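You operate a simulated robot arm through the tools that you are given. There is no shell and no other tool.

Carry out the task below with a simulated robot arm. There is one attempt and no reset: what you move stays moved.

TASK
Seal the carton: fold its two open flaps down and press the beige band dark along the seam.
Fine: lay the band on the seam once both flaps are down; press with the wooden block till all three thirds turn dark; put the block back; the carton stays where it is. Set down upright: wooden block.

It is judged by the outcome, as a careful person would: the job done as asked, and still so three seconds after it is handed in. It fails if anything else is knocked over, pushed out of place, dropped, spilled or broken. A push-on lid holds only when it is set on centred and level and pressed home; a screw cap is set on level and turned clockwise until tight. Flat cloth is picked up by pressing the open fingertips on it (5 to 10 N) and closing them slowly along it; thin cloth reads only 2 to 8 mm in the jaws.

THE ROBOT
A 5-joint arm with a two-finger parallel gripper on a trunk, on a base that moves. Base frame: it is fixed to the floor where the robot stands at the start and does not move with it; the origin is under the middle of the robot, x ahead of it, y to its left, z up; the surface under the hand at the start is at about z = 790. Lengths are in mm, angles in degrees, forces in N, time in s.
It reaches about 1134 mm from its shoulder. Its first joint turns from -149.0 to 149.0 degrees. Places, roughly: back flap [800, 0, 1000]; front flap [500, 0, 1000]. Payload 1.57 kg.
The tool frame sits at the grasp point between the pads (the TCP): z along the fingers, y along the line on which they close. The tips reach 30 mm beyond it. The gripper opens to 110 mm. The fingers are 24 mm wide and 12 mm thick; the gripper's body (48 by 112 mm) begins 78 mm behind the TCP.
Orientation is told as [roll, pitch, yaw] about the base's x, y, z axes, in that order, counted from this pose: with the fingers straight down and closing along the base's y, the tool's x points along the base's -x, its y along +y and its z along -z.

THE INTERFACE
- The arm moves only by the tool arm_command. Its argument "plan" is one flat list of numbers, 7 for each row, row after row: the shift along the tool's x, y, z in units of 40 mm (1.0 is 40 mm), then the turn, a rotation vector about the tool's x, y, z in units of 5 degrees (1.0 is 5 degrees), then the closure, from 0 (fully open) to 1 (shut). In form: [x, y, z, wx, wy, wz, jaw, x, y, z, wx, wy, wz, jaw, ...]. A call has 1 to 20 rows; each row shifts and turns the commanded pose from where the row before left it, along the tool's axes as they then stand. A call with a number of a shift or a turn outside -1 to 1 is refused whole. A row lasts 0.2 s, in which the tool goes at most 50 mm and 8.6 degrees; a call with a longer step from one row to the next is refused whole, and so is a gripper value outside its range. Where a pose cannot be reached the arm comes as near as it can. A force on the tool above 40 N (or 10 N above the force at the start of the call, whichever is more), or a blocked arm, ends the call early, and 0.2 s more pass. Each finger travels about 72 mm/s and halts on what it meets, pressing with about 39 N; the grip force reading is that of the motor and also rises with nothing between the fingers. The clock runs only during rows and for 0.2 s after the last one: add rows that do not move to give the fingers time. It gives the time, the measured TCP pose, the force on the tool (base axes), the opening and the grip force at its end, in the units of the frame above (readings bear some noise), with the torque about the TCP (base axes, N m) and any sound that the robot's microphone picked up.
- Cameras (640 x 400 px; columns grow to the right, rows downward): "scene" is now at [19.2, 161, 1916.5]; the picture's right is [-0.41, -0.91, 0.00], its down [-0.77, 0.35, -0.53] and it looks along [0.48, -0.22, -0.85] (base axes); focal length 271 px, centre (320, 200). "wrist" rides on the gripper at [70, 16, -141] in the tool frame; the picture's right is [-0.23, 0.97, 0.00], its down [-0.86, -0.20, -0.48] and it looks along [-0.47, -0.11, 0.88] (tool axes); focal length 222 px, centre (320, 200). There is no depth. A picture from a camera that has moved, and an enlarged one, comes with that camera's place and axes in the base frame and with its lens.
- camera(camera): a new picture of that camera. No time passes.
- raise_lower(by): slides the trunk up (or, below 0, down) by that many mm; the arm and the scene camera ride with it, the base frame stays. It gives what a move gives, with no picture.
- drive_base(legs): drives the robot by 1 to 6 legs, each [ahead, turn to the left] in mm and degrees, along the robot's own axes; the way and the turn of a leg run together, so that a leg with both is an arc; at most 1500 mm and 180 degrees a leg. The arm and the cameras ride along, it lands a little off, and it stops where it bumps. It gives what a move gives.
- head_to(pan, tilt): turns the head with the scene camera to pan (to the left, within 155 degrees either way) and tilt (down, from -29 to 69), counted from straight ahead of the robot. It gives what a move gives.
- enlarge(camera, box): a new picture of the part [left, top, right, bottom] of that camera's present view, enlarged. No time passes.
- hand_in(): hands the job in; it is judged then, once.

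Places have to be worked out from the pictures, the camera data and where the tool is seen. Open the gripper and draw the arm clear of the work before you hand the job in, unless the task says otherwise.

The tools are called after "Request:" as a command line: name --argument value ..., lists and objects as JSON in quotes. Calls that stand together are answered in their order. arm_command: Moves the arm, as the interface text tells. Its arguments: {"type":"object","properties":{"plan":{"type":"array"}},"required":["plan"]} The other tools are called the same way: raise_lower (by) moves the trunk up or down; drive_base (legs) drives the base; head_to (pan, tilt) turns the head that bears the scene camera; camera (camera) takes a picture; enlarge (camera, box) takes an enlarged picture of a part of a camera's view; hand_in () hands the job in.

At the start:

```text
time_s: 0.0
tcp_pos: [676.4, 94.2, 1216.6]
tool_rot: [-0.1, 0.0, -0.6]
wrist_force: [-0.2, 0.2, -0.3]
ft_torque: [0.05, -0.01, 0.01]
opening: 110.0
finger_force: 0.1
trunk travel left (down, up): [-951.0, 19.0]
robot x, y, heading: [-0.1, 19.5, -0.1]
head pan, tilt (commanded): [-24.4, 57.9]
```

scene: 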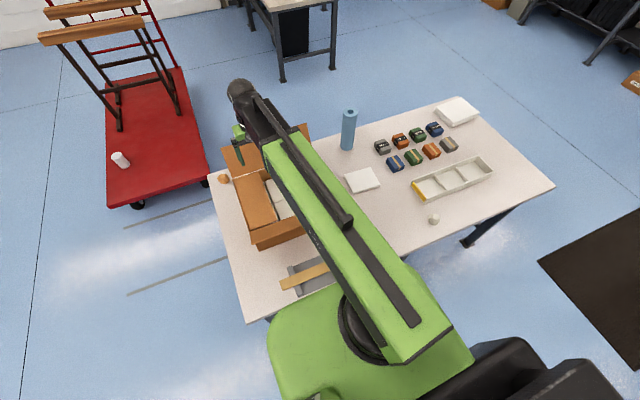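
wrist: 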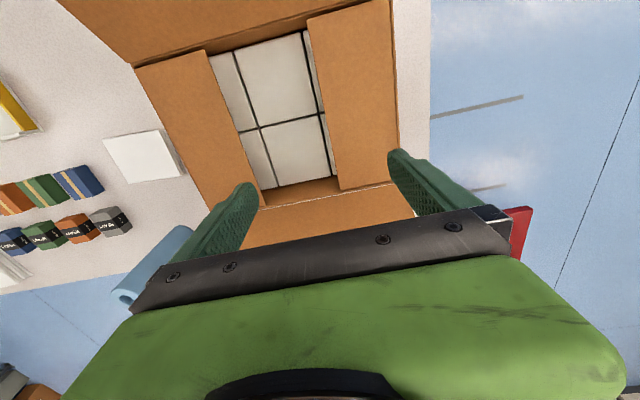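

The first pictures show the carton with two side flaps folded in and two flaps (front and back) open. I take enlarged views to find the carton, the band and the block.

Request:
enlarge --camera "scene" --box '[200, 110, 360, 310]'

Request:
enlarge --camera "wrist" --box '[0, 0, 640, 300]'

Request:
enlarge --camera "scene" --box '[320, 80, 560, 240]'

```text
2.00 times, centred on (280, 210) of scene
camera zoom: at [19.2, 161.0, 1916.5], right [-0.41, -0.91, 0.0], down [-0.77, 0.35, -0.53], along [0.48, -0.22, -0.85], focal length 542 px, centre (400, 180)
```

zoom: 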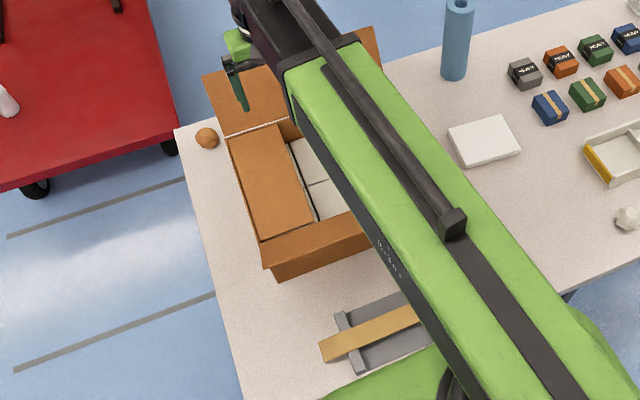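

```text
1.00 times, centred on (320, 150) of wrist (not enlarged: the box is as wide or as high as the picture)
camera zoom: at [606.1, 108.3, 1358.4], right [0.24, 0.97, 0.0], down [0.85, -0.21, 0.48], along [0.47, -0.11, -0.88], focal length 222 px, centre (320, 250)
```

zoom: 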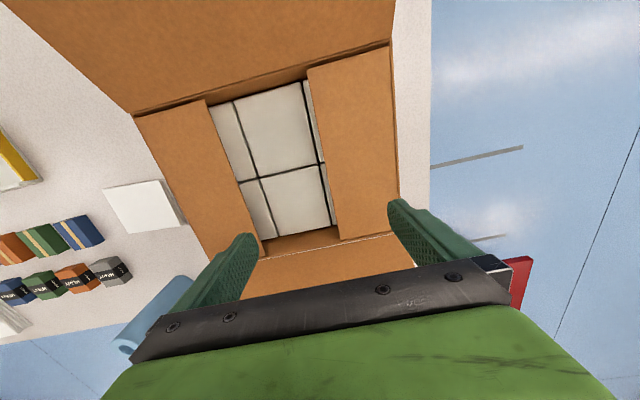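

```text
2.50 times, centred on (440, 160) of scene
camera zoom: at [19.2, 161.0, 1916.5], right [-0.41, -0.91, 0.0], down [-0.77, 0.35, -0.53], along [0.48, -0.22, -0.85], focal length 678 px, centre (20, 300)
```

zoom: 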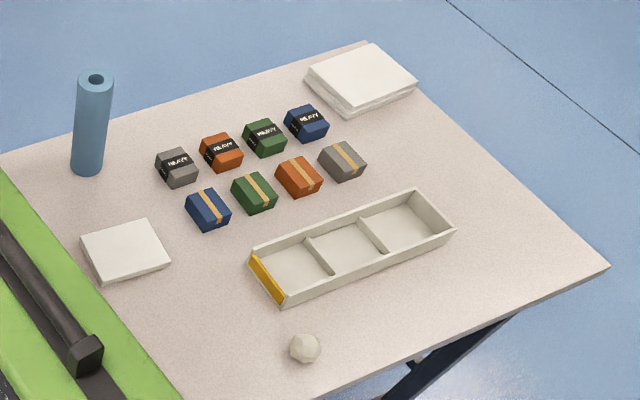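

The arm hides the seam, the band's cradle and perhaps the block, so I swing the tool at height to the left (+y) to see the table freely.

Request:
arm_command --plan '[0.3, 1, -0.3, 0, 0, 0, 0, 0.3, 1, -0.3, 0, 0, 0, 0, 0.3, 1, -0.3, 0, 0, 0, 0, 0.3, 1, 0, 0, 0, 0, 0, 0.3, 1, 0, 0, 0, 0, 0, 0.3, 1, 0, 0, 0, 0, 0, 0.3, 1, 0, 0, 0, 0, 0, 0.3, 1, 0, 0, 0, 0, 0, 0.3, 1, 0, 0, 0, 0, 0, 0.3, 1, 0, 0, 0, 0, 0, 0.3, 1, 0, 0, 0, 0, 0, 0.3, 1, 0, 0, 0, 0, 0]'

Request:
camera --camera "scene"

Request:
camera --camera "wrist"

```text
time_s: 2.6
tcp_pos: [539.4, 575.0, 1217.4]
tool_rot: [-0.1, 0.0, -0.6]
wrist_force: [-0.6, -0.7, -0.6]
ft_torque: [0.02, 0.0, 0.0]
opening: 110.0
finger_force: 0.0
out of reach, approached as far as the arm can: row 1, 2, 3
trunk travel left (down, up): [-951.0, 19.0]
robot x, y, heading: [-2.6, 22.7, 0.4]
head pan, tilt (commanded): [-24.4, 57.9]
```

```text
taken
camera scene: at [19.0, 162.0, 1916.5], right [-0.41, -0.91, 0.0], down [-0.77, 0.35, -0.53], along [0.48, -0.22, -0.85], focal length 271 px, centre (320, 200)
```

scene: 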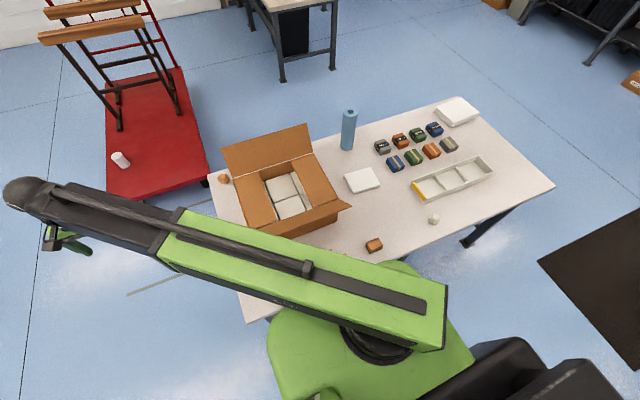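

```text
taken
camera wrist: at [468.8, 591.2, 1358.2], right [0.24, 0.97, 0.0], down [0.85, -0.21, 0.48], along [0.47, -0.11, -0.88], focal length 222 px, centre (320, 200)
```

wrist: 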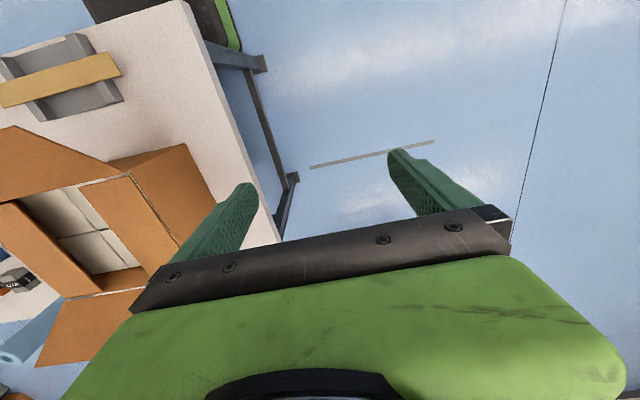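

Now the carton is mostly visible, along with a small brown block near (374,245). I enlarge these parts.

Request:
enlarge --camera "scene" --box '[200, 110, 360, 260]'

Request:
enlarge --camera "scene" --box '[340, 160, 460, 260]'

Request:
enlarge --camera "wrist" --box '[0, 0, 300, 190]'

Request:
enlarge --camera "wrist" --box '[0, 130, 300, 380]'

```text
2.67 times, centred on (280, 185) of scene
camera zoom: at [19.0, 162.0, 1916.5], right [-0.41, -0.91, 0.0], down [-0.77, 0.35, -0.53], along [0.48, -0.22, -0.85], focal length 723 px, centre (427, 240)
```

zoom: 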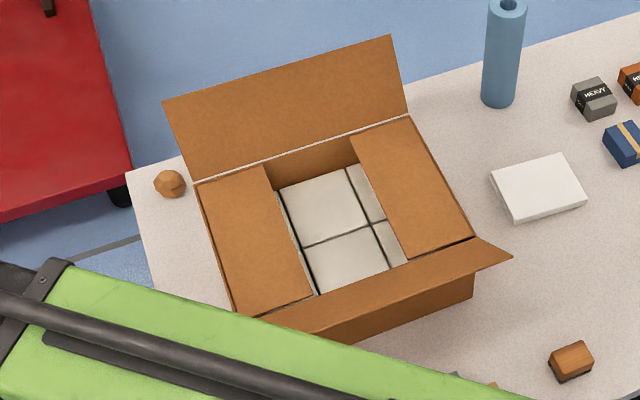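

```text
4.00 times, centred on (400, 210) of scene
camera zoom: at [19.0, 162.0, 1916.5], right [-0.41, -0.91, 0.0], down [-0.77, 0.35, -0.53], along [0.48, -0.22, -0.85], focal length 1085 px, centre (0, 160)
```

zoom: 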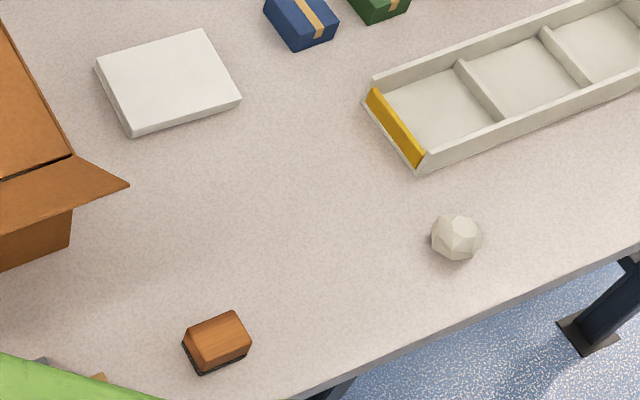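

```text
2.11 times, centred on (150, 95) of wrist
camera zoom: at [468.8, 591.2, 1358.2], right [0.24, 0.97, 0.0], down [0.85, -0.21, 0.48], along [0.47, -0.11, -0.88], focal length 468 px, centre (678, 421)
```

zoom: 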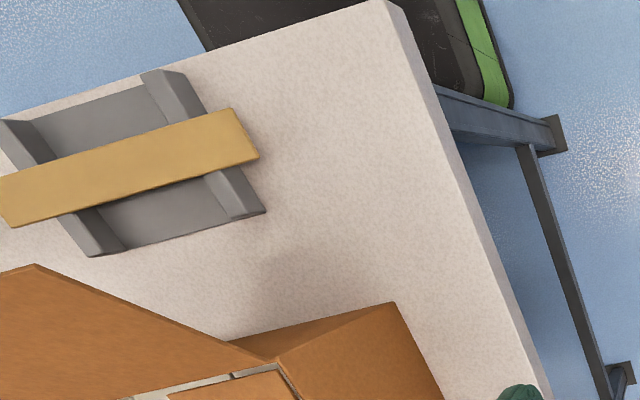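

```text
1.60 times, centred on (150, 255) of wrist
camera zoom: at [468.8, 591.2, 1358.2], right [0.24, 0.97, 0.0], down [0.85, -0.21, 0.48], along [0.47, -0.11, -0.88], focal length 355 px, centre (592, 112)
```

zoom: 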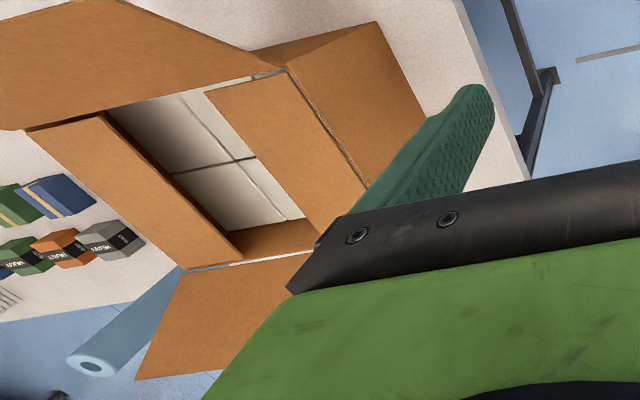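

From the two views I judge the carton's top at z≈995, with front hinge x≈532, back hinge x≈790, y from -142 to 220, and flaps about 131 wide leaning outward. The band lies on a grey cradle at about (343, 52) and the block at (342, -239). I bring the tool to the robot side of the front flap, still high.

Request:
arm_command --plan '[0.27, -0.96, 0, 0, 0, 0, 0, 0.27, -0.96, 0, 0, 0, 0, 0, 0.27, -0.96, 0, 0, 0, 0, 0, 0.27, -0.96, 0, 0, 0, 0, 0, 0.27, -0.96, 0, 0, 0, 0, 0, 0.27, -0.96, 0, 0, 0, 0, 0, 0.27, -0.96, 0, 0, 0, 0, 0, 0.27, -0.96, 0, 0, 0, 0, 0, 0.27, -0.96, 0, 0, 0, 0, 0, 0.27, -0.96, 0, 0, 0, 0, 0, 0.27, -0.96, 0, 0, 0, 0, 0, 0.27, -0.96, 0, 0, 0, 0, 0, 0.27, -0.96, 0, 0, 0, 0, 0, 0.27, -0.96, 0, 0, 0, 0, 0]'

Request:
camera --camera "wrist"

Request:
camera --camera "scene"

```text
time_s: 5.6
tcp_pos: [563.0, 122.1, 1217.5]
tool_rot: [0.0, 0.1, -0.5]
wrist_force: [0.0, -0.7, -0.1]
ft_torque: [0.02, 0.02, -0.03]
opening: 110.0
finger_force: 0.0
out of reach, approached as far as the arm can: row 7, 8, 9, 10, 11, 12, 13, 14
trunk travel left (down, up): [-951.0, 19.0]
robot x, y, heading: [1.1, 15.3, 0.4]
head pan, tilt (commanded): [-24.4, 57.9]
```

```text
taken
camera wrist: at [493.2, 136.8, 1358.6], right [0.24, 0.97, 0.0], down [0.85, -0.21, 0.48], along [0.46, -0.11, -0.88], focal length 222 px, centre (320, 200)
```

wrist: 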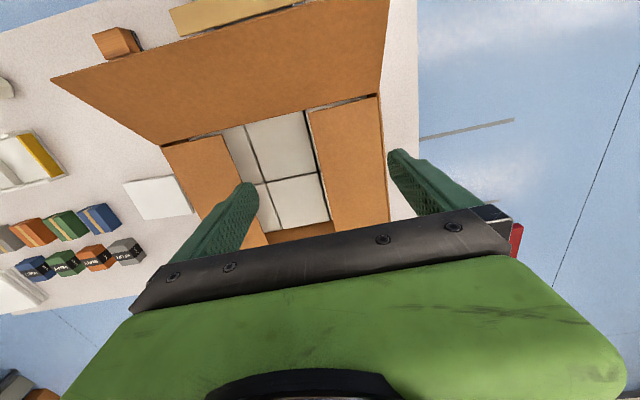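

```text
taken
camera scene: at [19.3, 160.2, 1916.6], right [-0.41, -0.91, 0.0], down [-0.77, 0.35, -0.53], along [0.48, -0.22, -0.85], focal length 271 px, centre (320, 200)
```

scene: 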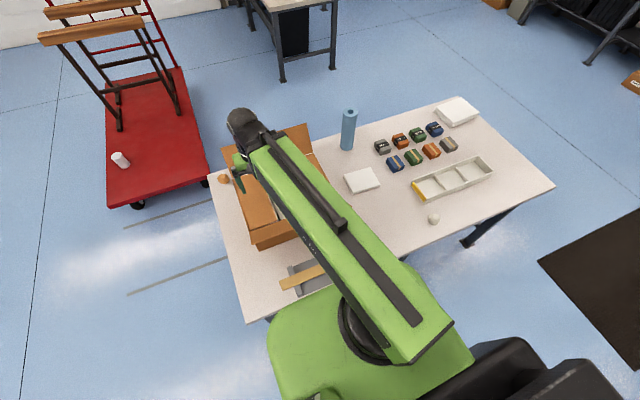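

The arm has a minimum radius of about 560 at this height, so x≈390 isn't reachable from here. I drive the base back 200 mm, which carries the hand (tips at 1187, above the flaps' 1126) to the robot's side of the front flap.

Request:
drive_base --legs '[[-200, 0]]'

Request:
camera --camera "wrist"

Request:
camera --camera "scene"

```text
time_s: 7.2
tcp_pos: [358.3, 121.9, 1217.6]
tool_rot: [-0.1, 0.0, -0.6]
wrist_force: [-0.2, 0.3, 0.6]
ft_torque: [0.01, -0.03, 0.03]
opening: 109.9
finger_force: 0.0
trunk travel left (down, up): [-951.0, 19.0]
robot x, y, heading: [-203.9, 20.4, 0.0]
head pan, tilt (commanded): [-24.4, 57.9]
```

```text
taken
camera wrist: at [288.9, 137.4, 1359.3], right [0.24, 0.97, 0.0], down [0.85, -0.21, 0.48], along [0.46, -0.11, -0.88], focal length 222 px, centre (320, 200)
```

wrist: 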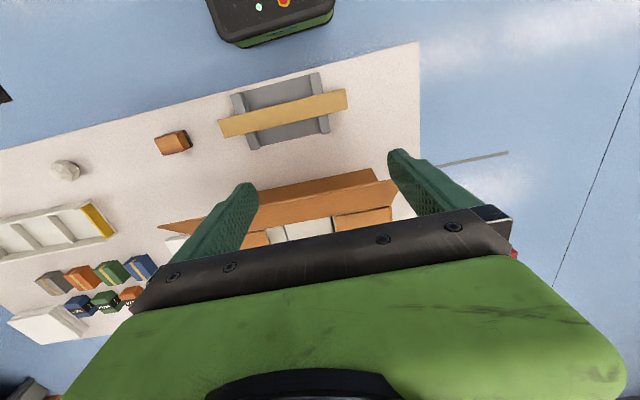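

```text
taken
camera scene: at [-185.7, 160.7, 1916.6], right [-0.41, -0.91, 0.0], down [-0.77, 0.35, -0.53], along [0.49, -0.22, -0.85], focal length 271 px, centre (320, 200)
```

scene: 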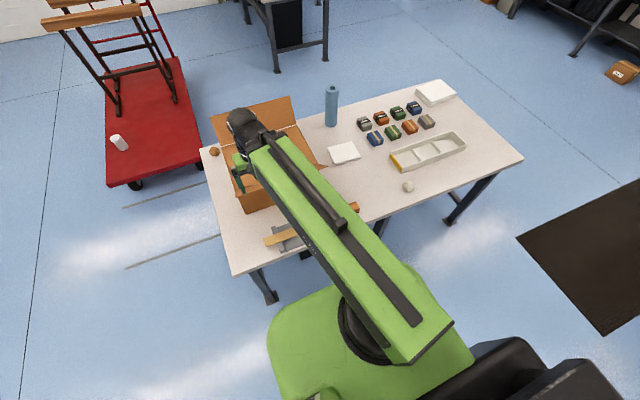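

Now the wrist camera sees the band on its cradle and the block in full. I enlarge that part to measure.

Request:
enlarge --camera "wrist" --box '[140, 50, 400, 212]'

Request:
enlarge --camera "wrist" --box '[140, 110, 220, 160]'

Request:
enlarge --camera "wrist" --box '[210, 60, 370, 160]'

```text
2.46 times, centred on (270, 131) of wrist
camera zoom: at [288.9, 137.4, 1359.3], right [0.24, 0.97, 0.0], down [0.85, -0.21, 0.48], along [0.46, -0.11, -0.88], focal length 547 px, centre (443, 370)
```

zoom: 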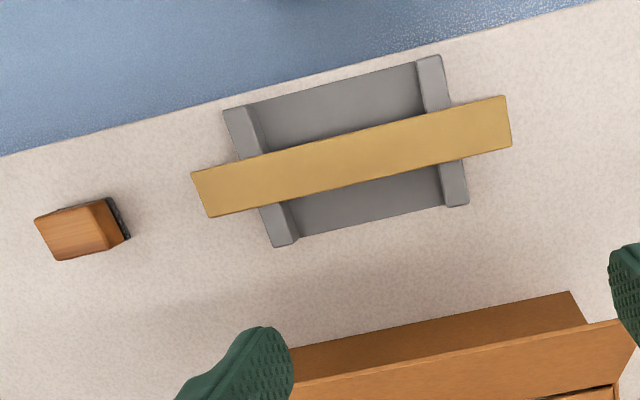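

```text
8.00 times, centred on (180, 135) of wrist
camera zoom: at [288.9, 137.4, 1359.3], right [0.24, 0.97, 0.0], down [0.85, -0.21, 0.48], along [0.46, -0.11, -0.88], focal length 1777 px, centre (1440, 720)
```

zoom: 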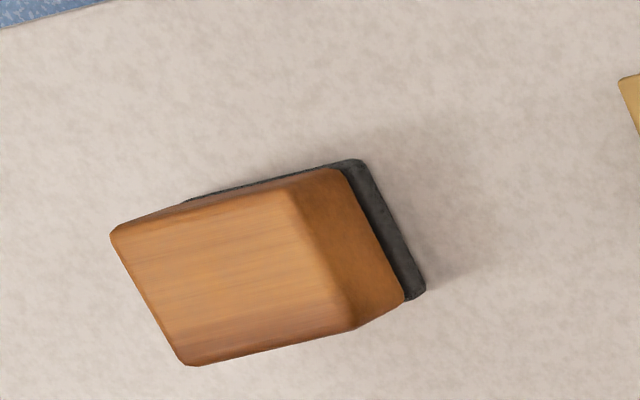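

```text
4.00 times, centred on (290, 110) of wrist
camera zoom: at [288.9, 137.4, 1359.3], right [0.24, 0.97, 0.0], down [0.85, -0.21, 0.48], along [0.46, -0.11, -0.88], focal length 888 px, centre (440, 560)
```

zoom: 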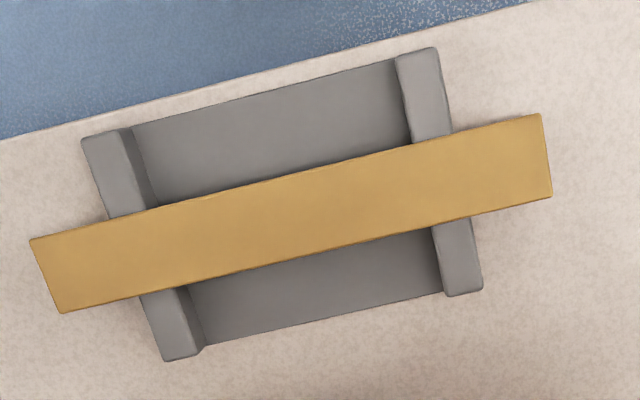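

Measured: band centre ≈ (335, 38.5), top z≈820, about 292 x 42 mm along y; block ≈ (334, -243), about 42 (x) x 60 (y) x 38 high; front flap's free edge ≈ (424, y, 1086). I centre the open hand at y≈38 and lower it outside the front flap to TCP z≈1080.

Request:
arm_command --plan '[0, -0.7, 0, 0, 0, 0, 0, 0, -0.7, 0, 0, 0, 0, 0, 0, -0.7, 0, 0, 0, 0, 0, 0, 0, 0.86, 0, 0, 0, 0, 0, 0, 0.86, 0, 0, 0, 0, 0, 0, 0.86, 0, 0, 0, 0, 0, 0, 0.86, 0, 0, 0, 0]'

Request:
camera --camera "wrist"

Request:
enlarge --camera "scene" --box '[190, 80, 370, 260]'

```text
time_s: 8.8
tcp_pos: [371.4, 38.5, 1216.8]
tool_rot: [-0.1, 0.1, -0.6]
wrist_force: [-0.6, 0.1, -0.7]
ft_torque: [0.0, 0.01, 0.0]
opening: 110.1
finger_force: 0.1
out of reach, approached as far as the arm can: row 1, 2, 4, 5, 6, 7
trunk travel left (down, up): [-951.0, 19.0]
robot x, y, heading: [-202.7, 19.9, 0.3]
head pan, tilt (commanded): [-24.4, 57.9]
```

```text
taken
camera wrist: at [300.7, 54.8, 1358.5], right [0.24, 0.97, 0.0], down [0.85, -0.21, 0.48], along [0.46, -0.11, -0.88], focal length 222 px, centre (320, 200)
```

wrist: 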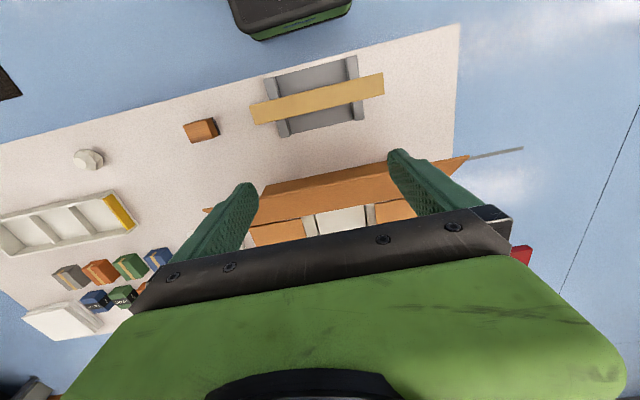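

```text
2.22 times, centred on (280, 170) of scene
camera zoom: at [-183.1, 160.6, 1916.6], right [-0.41, -0.91, 0.0], down [-0.77, 0.35, -0.53], along [0.48, -0.22, -0.85], focal length 603 px, centre (409, 267)
```

zoom: 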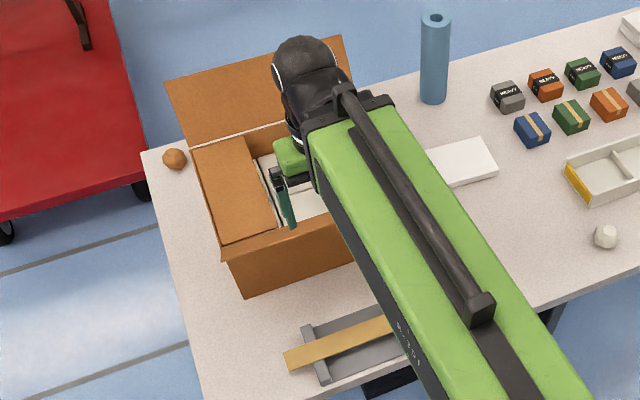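

Vertical moves by the arm were refused at both places, and the height never changed: it looks as if the arm is horizontal and height comes from the trunk. I lower the trunk by 137 to bring the tips to z≈1050 outside the front flap (finger face at x≈383, flap edge at ≈424).

Request:
raise_lower --by -137

Request:
camera --camera "wrist"

Request:
camera --camera "scene"

```text
time_s: 10.4
tcp_pos: [371.9, 37.8, 1080.4]
tool_rot: [0.0, 0.2, -0.6]
wrist_force: [0.5, -0.3, 0.1]
ft_torque: [0.0, 0.01, -0.03]
opening: 110.0
finger_force: 0.0
trunk travel left (down, up): [-814.0, 156.0]
robot x, y, heading: [-200.2, 20.3, 0.2]
head pan, tilt (commanded): [-24.4, 57.9]
```

```text
taken
camera wrist: at [300.7, 55.0, 1221.6], right [0.24, 0.97, 0.0], down [0.85, -0.21, 0.48], along [0.46, -0.11, -0.88], focal length 222 px, centre (320, 200)
```

wrist: 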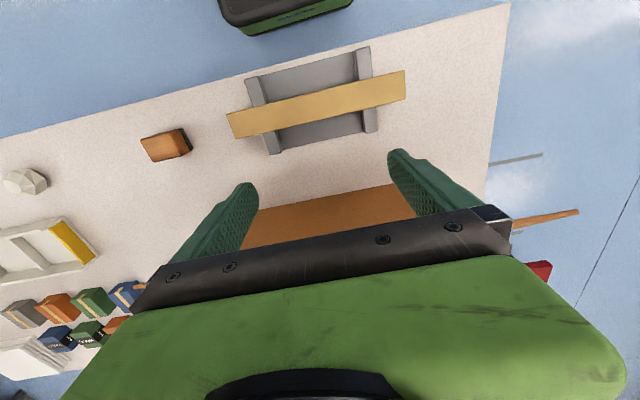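

```text
taken
camera scene: at [-183.1, 160.7, 1779.6], right [-0.41, -0.91, 0.0], down [-0.77, 0.35, -0.53], along [0.48, -0.22, -0.85], focal length 271 px, centre (320, 200)
```

scene: 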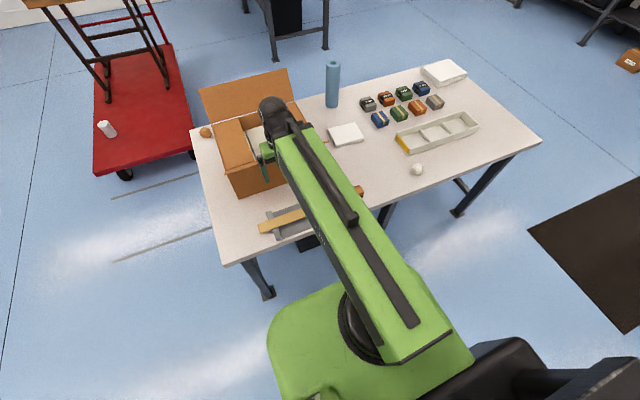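

The hand is at z=1080 with both fingertips outside the front flap (its free edge now measured at about x 420–431, z≈1082). I push forward (+x) gently.

Request:
arm_command --plan '[-0.5, 0, 0, 0, 0, 0, 0, -0.5, 0, 0, 0, 0, 0, 0, -0.5, 0, 0, 0, 0, 0, 0, -0.5, 0, 0, 0, 0, 0, 0, -0.5, 0, 0, 0, 0, 0, 0]'

Request:
camera --camera "wrist"

Request:
enlarge --camera "scene" --box '[180, 50, 360, 230]'

```text
time_s: 11.3
tcp_pos: [425.1, 38.3, 1083.5]
tool_rot: [-0.1, 0.6, -0.8]
wrist_force: [-22.2, 2.7, 25.6]
ft_torque: [-0.7, -0.47, -0.48]
opening: 109.3
finger_force: 0.0
trunk travel left (down, up): [-814.0, 156.0]
robot x, y, heading: [-205.3, 19.6, 0.0]
head pan, tilt (commanded): [-24.4, 57.9]
stopped in row 4: the force on the tool passed its limit at 64 N (the readings are from after the stop); the commanded pose is now the measured one
```

```text
taken
camera wrist: at [355.3, 55.2, 1225.5], right [0.24, 0.97, 0.0], down [0.86, -0.21, 0.47], along [0.45, -0.12, -0.88], focal length 222 px, centre (320, 200)
```

wrist: 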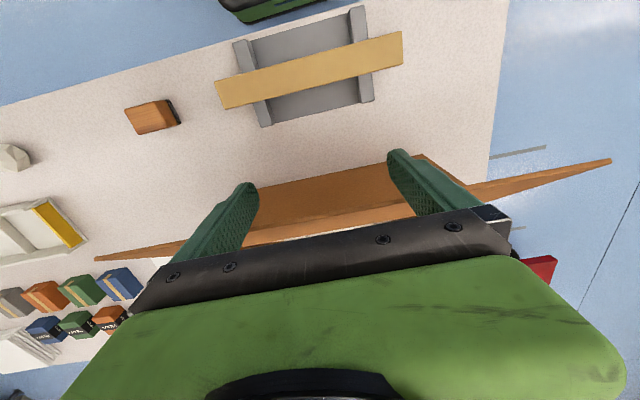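

```text
2.22 times, centred on (270, 140) of scene
camera zoom: at [-190.4, 161.1, 1780.2], right [-0.41, -0.91, 0.0], down [-0.77, 0.35, -0.54], along [0.49, -0.22, -0.84], focal length 603 px, centre (431, 333)
```

zoom: 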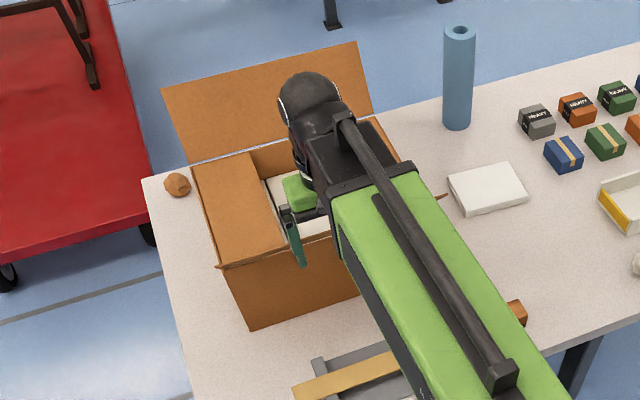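

The push stopped at 64 N with the force pointing along the flap (about 45° up), so the finger side jammed on the flap's edge by friction. I back off and check whether the carton moved.

Request:
arm_command --plan '[0.3, 0, 0, 0, 0, 0, 0, 0.5, 0, 0, 0, 0, 0, 0, 0.5, 0, 0, 0, 0, 0, 0]'

Request:
camera --camera "wrist"

Request:
enlarge --camera "scene" --box '[180, 50, 360, 230]'

```text
time_s: 12.1
tcp_pos: [378.3, 40.7, 1080.6]
tool_rot: [-0.1, 0.6, -0.7]
wrist_force: [0.3, 0.2, 0.0]
ft_torque: [0.0, 0.03, 0.0]
opening: 110.0
finger_force: 0.0
trunk travel left (down, up): [-814.0, 156.0]
robot x, y, heading: [-200.7, 20.9, -0.3]
head pan, tilt (commanded): [-24.4, 57.9]
```

```text
taken
camera wrist: at [309.1, 56.4, 1222.1], right [0.24, 0.97, 0.0], down [0.86, -0.21, 0.47], along [0.46, -0.12, -0.88], focal length 222 px, centre (320, 200)
```

wrist: 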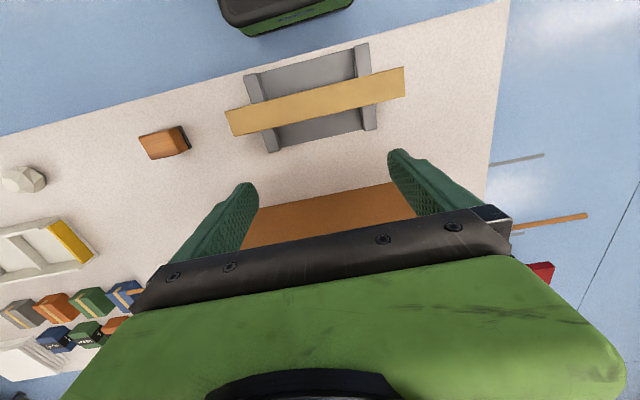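

```text
2.22 times, centred on (270, 140) of scene
camera zoom: at [-183.2, 160.7, 1779.5], right [-0.41, -0.91, 0.0], down [-0.77, 0.35, -0.53], along [0.48, -0.22, -0.85], focal length 603 px, centre (431, 333)
```

zoom: 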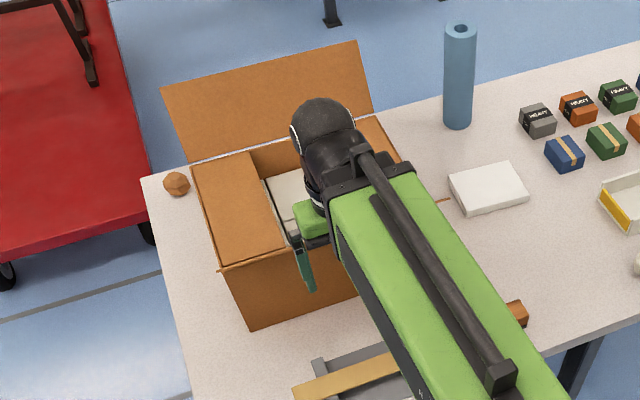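

The carton hasn't moved and the flap stayed in place. The jam can be avoided by tilting the fingers forward about 30° so the edge can slide, which needs more room, so I drive the base back another 130 mm.

Request:
drive_base --legs '[[-130, 0]]'

Request:
arm_command --plan '[-0.5, 0, -0.02, 0, -1, 0, 0, -0.5, 0, -0.02, 0, -1, 0, 0, -0.5, 0, -0.02, 0, -1, 0, 0]'

```text
time_s: 13.4
tcp_pos: [244.9, 39.6, 1080.8]
tool_rot: [-0.2, 0.6, -0.7]
wrist_force: [-0.7, -0.2, 0.5]
ft_torque: [0.0, -0.03, 0.03]
opening: 109.9
finger_force: 0.1
trunk travel left (down, up): [-814.0, 156.0]
robot x, y, heading: [-336.3, 19.6, 0.0]
head pan, tilt (commanded): [-24.4, 57.9]
```

```text
time_s: 14.2
tcp_pos: [306.9, 39.1, 1088.4]
tool_rot: [-0.2, -14.4, -0.8]
wrist_force: [0.2, -0.8, 0.9]
ft_torque: [-0.02, -0.01, -0.02]
opening: 110.1
finger_force: 0.0
trunk travel left (down, up): [-814.0, 156.0]
robot x, y, heading: [-330.1, 20.3, 0.0]
head pan, tilt (commanded): [-24.4, 57.9]
```

The tilt works and is about the wrist ~225 mm above the TCP. I tilt another 15° and check.

Request:
arm_command --plan '[-0.5, 0, -0.02, 0, -1, 0, 0, -0.5, 0, -0.02, 0, -1, 0, 0, -0.5, 0, -0.02, 0, -1, 0, 0]'

Request:
raise_lower --by -40

Request:
camera --camera "wrist"

Request:
camera --camera "scene"

```text
time_s: 15.0
tcp_pos: [362.2, 38.9, 1110.5]
tool_rot: [-0.2, -29.4, -0.6]
wrist_force: [-0.5, 0.2, 0.1]
ft_torque: [0.01, -0.02, 0.02]
opening: 110.1
finger_force: 0.0
trunk travel left (down, up): [-814.0, 156.0]
robot x, y, heading: [-332.9, 22.9, -0.0]
head pan, tilt (commanded): [-24.4, 57.9]
```

```text
time_s: 15.8
tcp_pos: [361.0, 39.2, 1070.4]
tool_rot: [-0.1, -29.3, -0.7]
wrist_force: [0.0, -1.0, 0.4]
ft_torque: [-0.02, -0.02, 0.0]
opening: 110.1
finger_force: 0.1
trunk travel left (down, up): [-774.0, 196.0]
robot x, y, heading: [-330.8, 17.1, -0.0]
head pan, tilt (commanded): [-24.4, 57.9]
```

```text
taken
camera wrist: at [230.4, 55.9, 1159.6], right [0.21, 0.97, 0.11], down [0.51, -0.2, 0.84], along [0.83, -0.12, -0.54], focal length 222 px, centre (320, 200)
```

wrist: 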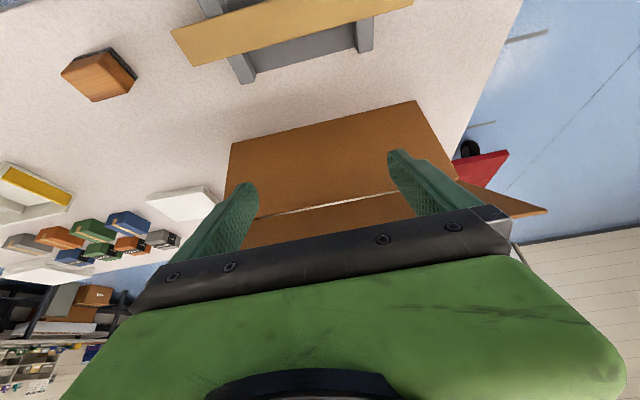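

```text
taken
camera scene: at [-315.1, 160.5, 1739.5], right [-0.41, -0.91, 0.0], down [-0.77, 0.35, -0.53], along [0.48, -0.22, -0.85], focal length 271 px, centre (320, 200)
```

scene: 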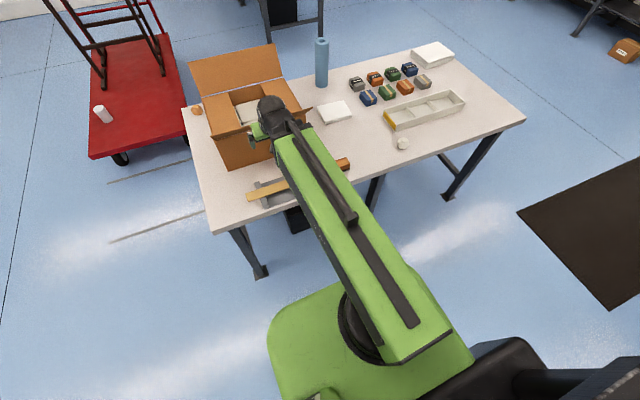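

Fingers are tilted 30° forward, below the flap's edge. I push +x with the tilted fingers, in modest steps.

Request:
arm_command --plan '[-0.433, 0, 0.25, 0, 0, 0, 0, -0.433, 0, 0.25, 0, 0, 0, 0, -0.433, 0, 0.25, 0, 0, 0, 0, -0.346, 0, 0.2, 0, 0, 0, 0, -0.346, 0, 0.2, 0, 0, 0, 0, -0.346, 0, 0.2, 0, 0, 0, 0]'

Request:
camera --camera "wrist"

Request:
enlarge --camera "scene" --box '[170, 30, 350, 210]'

```text
time_s: 17.2
tcp_pos: [469.8, 36.9, 1071.1]
tool_rot: [-0.1, -29.2, -0.7]
wrist_force: [-0.4, 0.5, -0.5]
ft_torque: [0.02, -0.01, 0.0]
opening: 110.1
finger_force: 0.0
trunk travel left (down, up): [-774.0, 196.0]
robot x, y, heading: [-333.8, 19.4, 0.1]
head pan, tilt (commanded): [-24.4, 57.9]
```

```text
taken
camera wrist: at [338.1, 54.3, 1159.5], right [0.21, 0.97, 0.11], down [0.51, -0.2, 0.84], along [0.83, -0.12, -0.54], focal length 222 px, centre (320, 200)
```

wrist: 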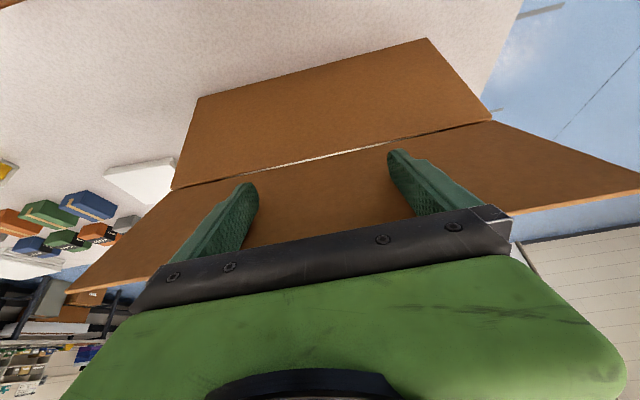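

```text
2.22 times, centred on (260, 120) of scene
camera zoom: at [-314.7, 160.6, 1739.5], right [-0.41, -0.91, 0.0], down [-0.77, 0.35, -0.53], along [0.48, -0.22, -0.85], focal length 603 px, centre (453, 378)
```

zoom: 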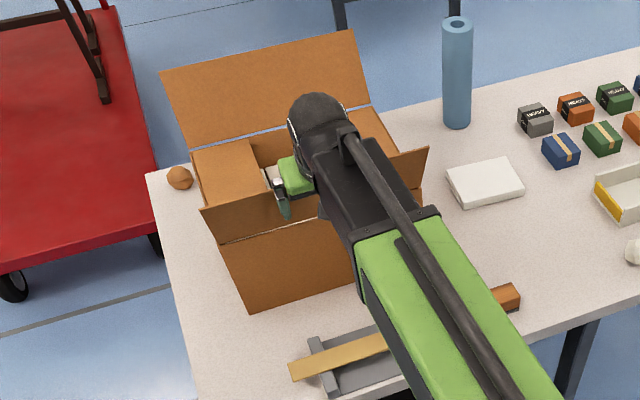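

The front flap rotates freely at almost no force. I keep pushing forward past vertical.

Request:
arm_command --plan '[-0.346, 0, 0.2, 0, 0, 0, 0, -0.346, 0, 0.2, 0, 0, 0, 0, -0.346, 0, 0.2, 0, 0, 0, 0, -0.346, 0, 0.2, 0, 0, 0, 0, -0.346, 0, 0.2, 0, 0, 0, 0, -0.346, 0, 0.2, 0, 0, 0, 0]'

Request:
camera --camera "wrist"

Request:
enlarge --camera "scene" --box '[170, 30, 350, 210]'

```text
time_s: 18.6
tcp_pos: [564.2, 34.5, 1071.7]
tool_rot: [-0.2, -29.3, -0.7]
wrist_force: [0.3, 0.0, 0.0]
ft_torque: [0.01, 0.01, -0.01]
opening: 110.1
finger_force: 0.1
out of reach, approached as far as the arm can: row 5
trunk travel left (down, up): [-774.0, 196.0]
robot x, y, heading: [-334.4, 15.4, -0.1]
head pan, tilt (commanded): [-24.4, 57.9]
```

```text
taken
camera wrist: at [434.0, 52.5, 1159.5], right [0.21, 0.97, 0.11], down [0.51, -0.2, 0.84], along [0.83, -0.12, -0.54], focal length 222 px, centre (320, 200)
```

wrist: 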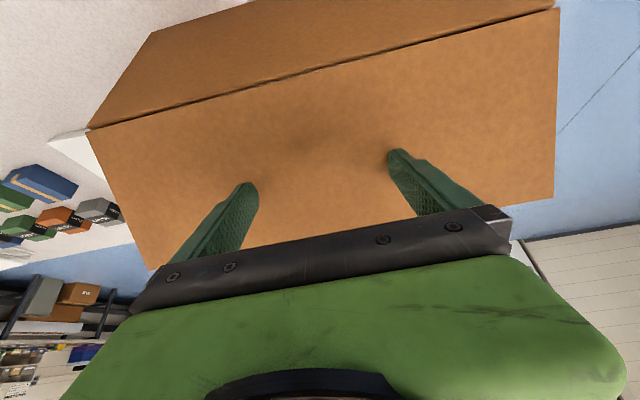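

```text
2.22 times, centred on (260, 120) of scene
camera zoom: at [-314.7, 160.6, 1739.5], right [-0.41, -0.91, 0.0], down [-0.77, 0.35, -0.53], along [0.48, -0.22, -0.85], focal length 603 px, centre (453, 378)
```

zoom: 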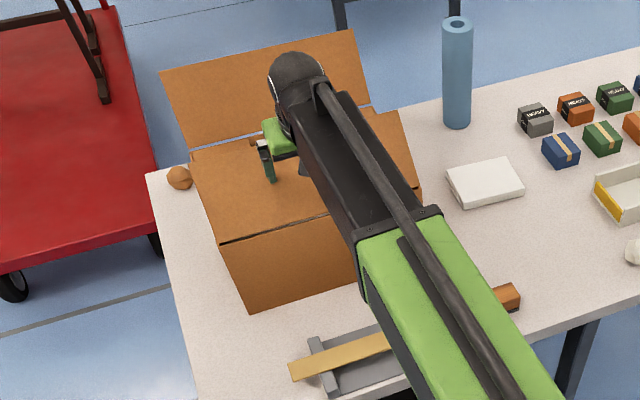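

The front flap is past vertical, leaning in at about 40° and staying there. I go a bit further forward, then lower the trunk to fold it down.

Request:
arm_command --plan '[-0.346, 0.03, 0.2, 0, 0, 0, 0, -0.346, 0.03, 0.2, 0, 0, 0, 0, -0.26, 0.03, 0.15, 0, 0, 0, 0]'

Request:
raise_lower --by -35

Request:
camera --camera "wrist"

Request:
enlarge --camera "scene" --box '[170, 30, 350, 210]'

```text
time_s: 19.4
tcp_pos: [608.3, 40.8, 1071.7]
tool_rot: [-0.1, -29.4, -0.6]
wrist_force: [-0.8, -1.4, -0.3]
ft_torque: [-0.01, -0.04, 0.03]
opening: 110.2
finger_force: 0.0
trunk travel left (down, up): [-774.0, 196.0]
robot x, y, heading: [-334.3, 19.4, 0.2]
head pan, tilt (commanded): [-24.4, 57.9]
```

```text
time_s: 20.2
tcp_pos: [609.0, 40.4, 1035.4]
tool_rot: [-0.1, -29.3, -0.7]
wrist_force: [0.2, 0.2, -0.6]
ft_torque: [-0.04, 0.02, -0.02]
opening: 110.0
finger_force: 0.0
trunk travel left (down, up): [-739.0, 231.0]
robot x, y, heading: [-335.1, 16.5, 0.2]
head pan, tilt (commanded): [-24.4, 57.9]
```

```text
taken
camera wrist: at [477.4, 57.1, 1124.6], right [0.21, 0.97, 0.11], down [0.51, -0.2, 0.84], along [0.83, -0.12, -0.54], focal length 222 px, centre (320, 200)
```

wrist: 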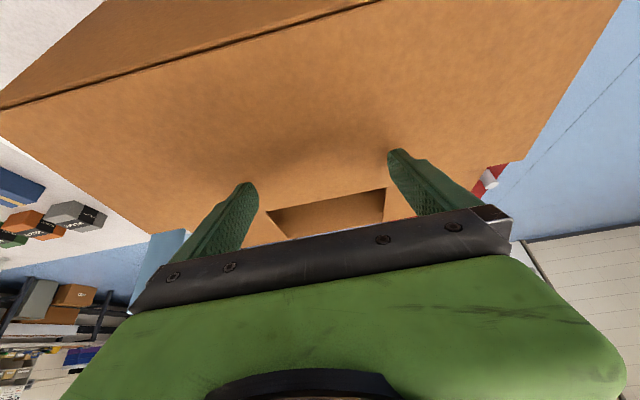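

```text
2.22 times, centred on (260, 120) of scene
camera zoom: at [-315.0, 160.5, 1704.5], right [-0.41, -0.91, 0.0], down [-0.77, 0.35, -0.53], along [0.48, -0.22, -0.85], focal length 603 px, centre (453, 378)
```

zoom: 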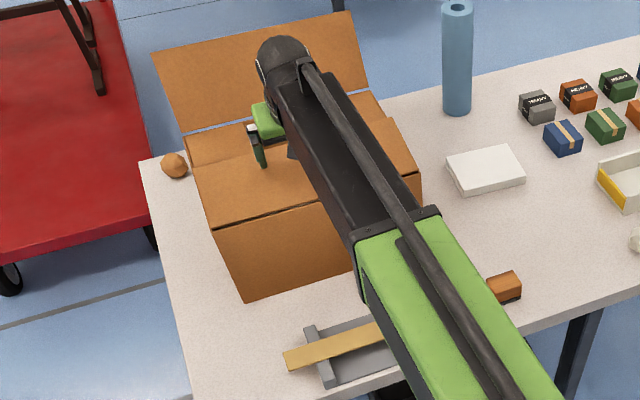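

The front flap is nearly flat. I lower the trunk in small steps, watching the force.

Request:
raise_lower --by -7

```text
time_s: 20.8
tcp_pos: [608.3, 40.2, 1028.4]
tool_rot: [0.0, -29.3, -0.7]
wrist_force: [0.5, 0.1, 0.1]
ft_torque: [0.03, -0.01, -0.01]
opening: 109.6
finger_force: 0.0
trunk travel left (down, up): [-732.0, 238.0]
robot x, y, heading: [-335.7, 18.5, -0.2]
head pan, tilt (commanded): [-24.4, 57.9]
```

Still no force; I lower a few millimetres more.

Request:
raise_lower --by -5

Request:
camera --camera "wrist"

Request:
enlarge --camera "scene" --box '[180, 60, 310, 190]'

```text
time_s: 21.3
tcp_pos: [607.9, 39.8, 1023.0]
tool_rot: [-0.1, -29.3, -0.7]
wrist_force: [-0.7, -0.5, -0.7]
ft_torque: [-0.02, 0.0, -0.02]
opening: 110.1
finger_force: 0.1
trunk travel left (down, up): [-727.0, 243.0]
robot x, y, heading: [-330.5, 18.5, -0.1]
head pan, tilt (commanded): [-24.4, 57.9]
```

```text
taken
camera wrist: at [477.4, 57.1, 1112.6], right [0.21, 0.97, 0.11], down [0.51, -0.2, 0.84], along [0.83, -0.12, -0.54], focal length 222 px, centre (320, 200)
```

wrist: 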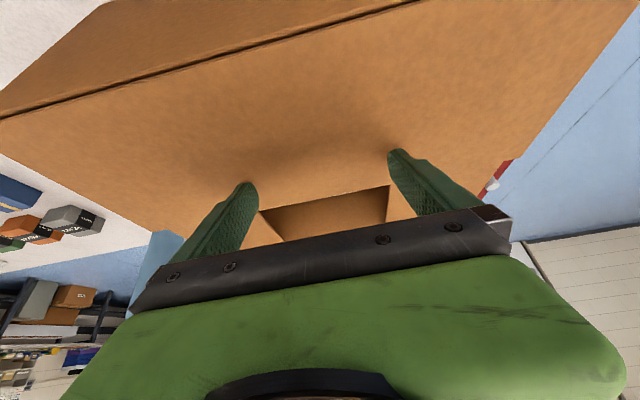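

```text
3.08 times, centred on (245, 125) of scene
camera zoom: at [-315.0, 160.6, 1692.5], right [-0.41, -0.91, 0.0], down [-0.77, 0.35, -0.53], along [0.48, -0.22, -0.85], focal length 834 px, centre (551, 431)
```

zoom: 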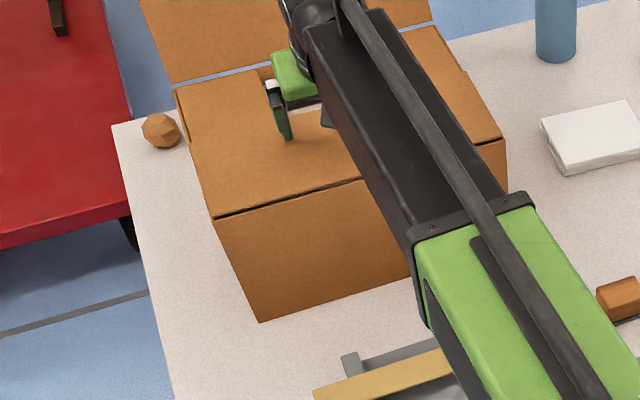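

The flap looks flat; I go 3 mm further to feel contact.

Request:
raise_lower --by -3

```text
time_s: 21.9
tcp_pos: [609.2, 40.1, 1020.7]
tool_rot: [-0.1, -29.3, -0.8]
wrist_force: [-0.3, 0.1, 0.0]
ft_torque: [-0.02, -0.01, 0.0]
opening: 110.0
finger_force: 0.1
trunk travel left (down, up): [-724.0, 246.0]
robot x, y, heading: [-333.0, 22.2, 0.0]
head pan, tilt (commanded): [-24.4, 57.9]
```

Request:
raise_lower --by -4

Request:
enlarge --camera "wrist" --box '[160, 120, 520, 260]'

```text
time_s: 22.4
tcp_pos: [608.8, 40.9, 1019.8]
tool_rot: [0.0, -29.7, -0.7]
wrist_force: [12.1, 0.8, 31.1]
ft_torque: [0.73, -0.55, -0.31]
opening: 109.9
finger_force: 0.1
trunk travel left (down, up): [-720.0, 250.0]
robot x, y, heading: [-335.0, 19.8, 0.2]
head pan, tilt (commanded): [-24.4, 57.9]
```

```text
1.78 times, centred on (340, 190) of wrist
camera zoom: at [476.6, 57.2, 1107.6], right [0.21, 0.97, 0.11], down [0.5, -0.21, 0.84], along [0.84, -0.12, -0.53], focal length 395 px, centre (284, 218)
```

zoom: 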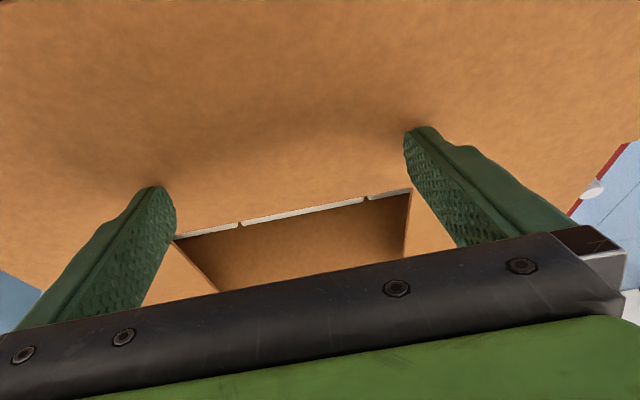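

Contact at 31 N: the front flap is down with its top at z≈988. I raise the trunk high, then set the fingers vertical again.

Request:
raise_lower --by 235

Request:
arm_command --plan '[0.5, 0, -0.02, 0, 1, 0, 0, 0.5, 0, -0.02, 0, 1, 0, 0, 0.5, 0, -0.02, 0, 1, 0, 0, 0.5, 0, -0.02, 0, 1, 0, 0, 0.5, 0, -0.02, 0, 1, 0, 0, 0.47, 0, -0.02, 0, 0.9, 0, 0]'

Request:
camera --camera "wrist"

Request:
camera --camera "scene"

```text
time_s: 24.8
tcp_pos: [608.5, 40.4, 1252.2]
tool_rot: [-0.1, -29.2, -0.7]
wrist_force: [-0.2, 0.1, -0.7]
ft_torque: [-0.03, -0.01, 0.0]
opening: 110.2
finger_force: 0.0
trunk travel left (down, up): [-955.0, 15.0]
robot x, y, heading: [-332.6, 17.9, -0.1]
head pan, tilt (commanded): [-24.4, 57.9]
```

```text
time_s: 26.2
tcp_pos: [494.7, 41.9, 1221.7]
tool_rot: [-0.1, 0.3, -0.7]
wrist_force: [-0.6, -0.4, -0.5]
ft_torque: [0.0, 0.03, 0.0]
opening: 109.9
finger_force: 0.1
trunk travel left (down, up): [-955.0, 15.0]
robot x, y, heading: [-336.5, 20.7, 0.3]
head pan, tilt (commanded): [-24.4, 57.9]
```

```text
taken
camera wrist: at [423.5, 58.6, 1362.7], right [0.24, 0.97, 0.0], down [0.85, -0.21, 0.48], along [0.46, -0.12, -0.88], focal length 222 px, centre (320, 200)
```

wrist: 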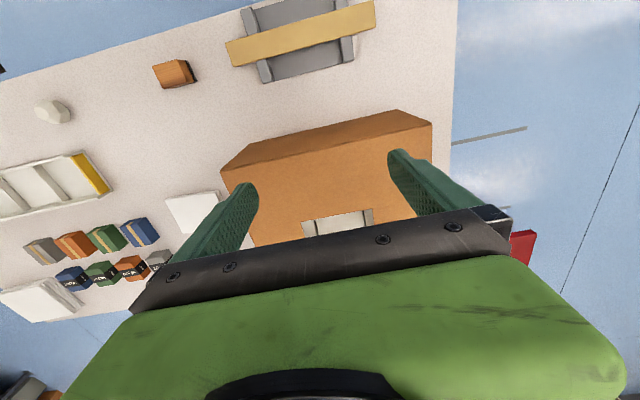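

```text
taken
camera scene: at [-315.1, 160.6, 1920.5], right [-0.41, -0.91, 0.0], down [-0.77, 0.35, -0.53], along [0.48, -0.22, -0.85], focal length 271 px, centre (320, 200)
```

scene: 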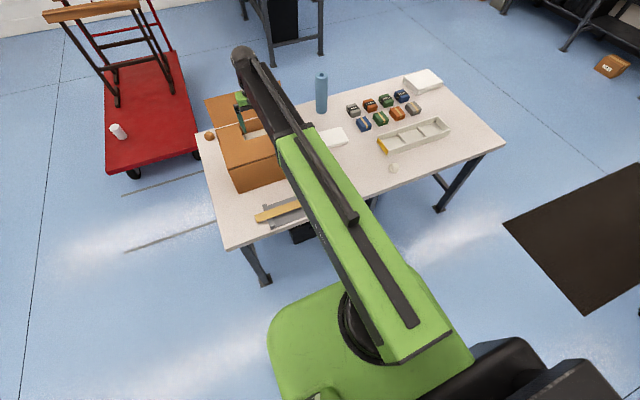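

The front flap stays flat. I enlarge this wrist view to fix the carton's corners.

Request:
enlarge --camera "wrist" --box '[200, 90, 460, 252]'

```text
2.46 times, centred on (330, 171) of wrist
camera zoom: at [423.5, 58.6, 1362.7], right [0.24, 0.97, 0.0], down [0.85, -0.21, 0.48], along [0.46, -0.12, -0.88], focal length 547 px, centre (295, 271)
```

zoom: 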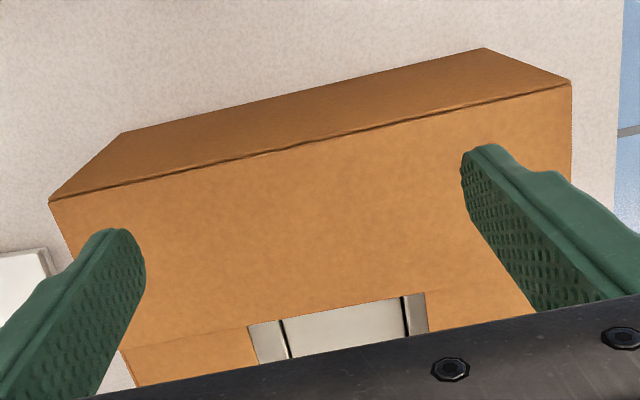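

Carton front face at x≈524, top z≈988, y from -150 to 221; the front flap's edge (the seam) is at x≈661. Now I drive forward 330 mm, with the fingertips at z≈1190 above the back flap.

Request:
drive_base --legs '[[330, 0]]'

Request:
camera --camera "wrist"

Request:
camera --camera "scene"

```text
time_s: 28.4
tcp_pos: [829.0, 41.0, 1220.4]
tool_rot: [0.0, 0.1, -0.7]
wrist_force: [0.7, 0.4, -0.4]
ft_torque: [-0.01, 0.07, 0.0]
opening: 109.9
finger_force: 0.0
trunk travel left (down, up): [-955.0, 15.0]
robot x, y, heading: [-1.7, 20.2, -0.2]
head pan, tilt (commanded): [-24.4, 57.9]
```

```text
taken
camera wrist: at [759.0, 57.7, 1361.8], right [0.24, 0.97, 0.0], down [0.85, -0.21, 0.48], along [0.46, -0.12, -0.88], focal length 222 px, centre (320, 200)
```

wrist: 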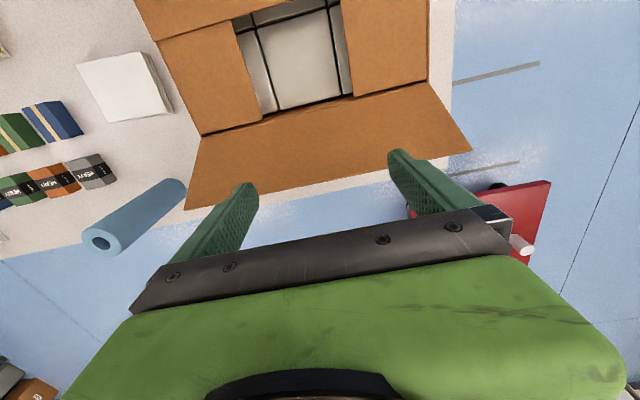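

```text
taken
camera scene: at [20.9, 160.6, 1920.5], right [-0.41, -0.91, 0.0], down [-0.77, 0.35, -0.53], along [0.48, -0.22, -0.85], focal length 271 px, centre (320, 200)
```

scene: 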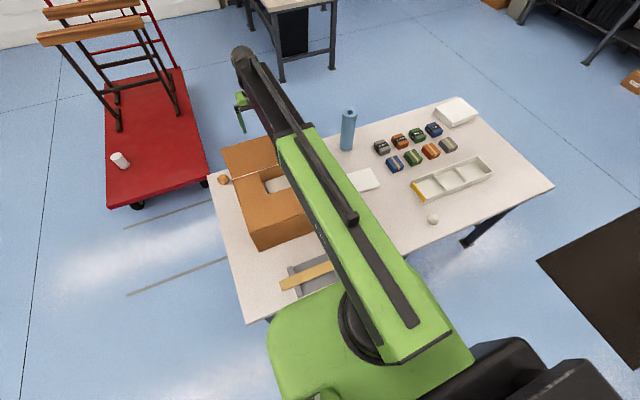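

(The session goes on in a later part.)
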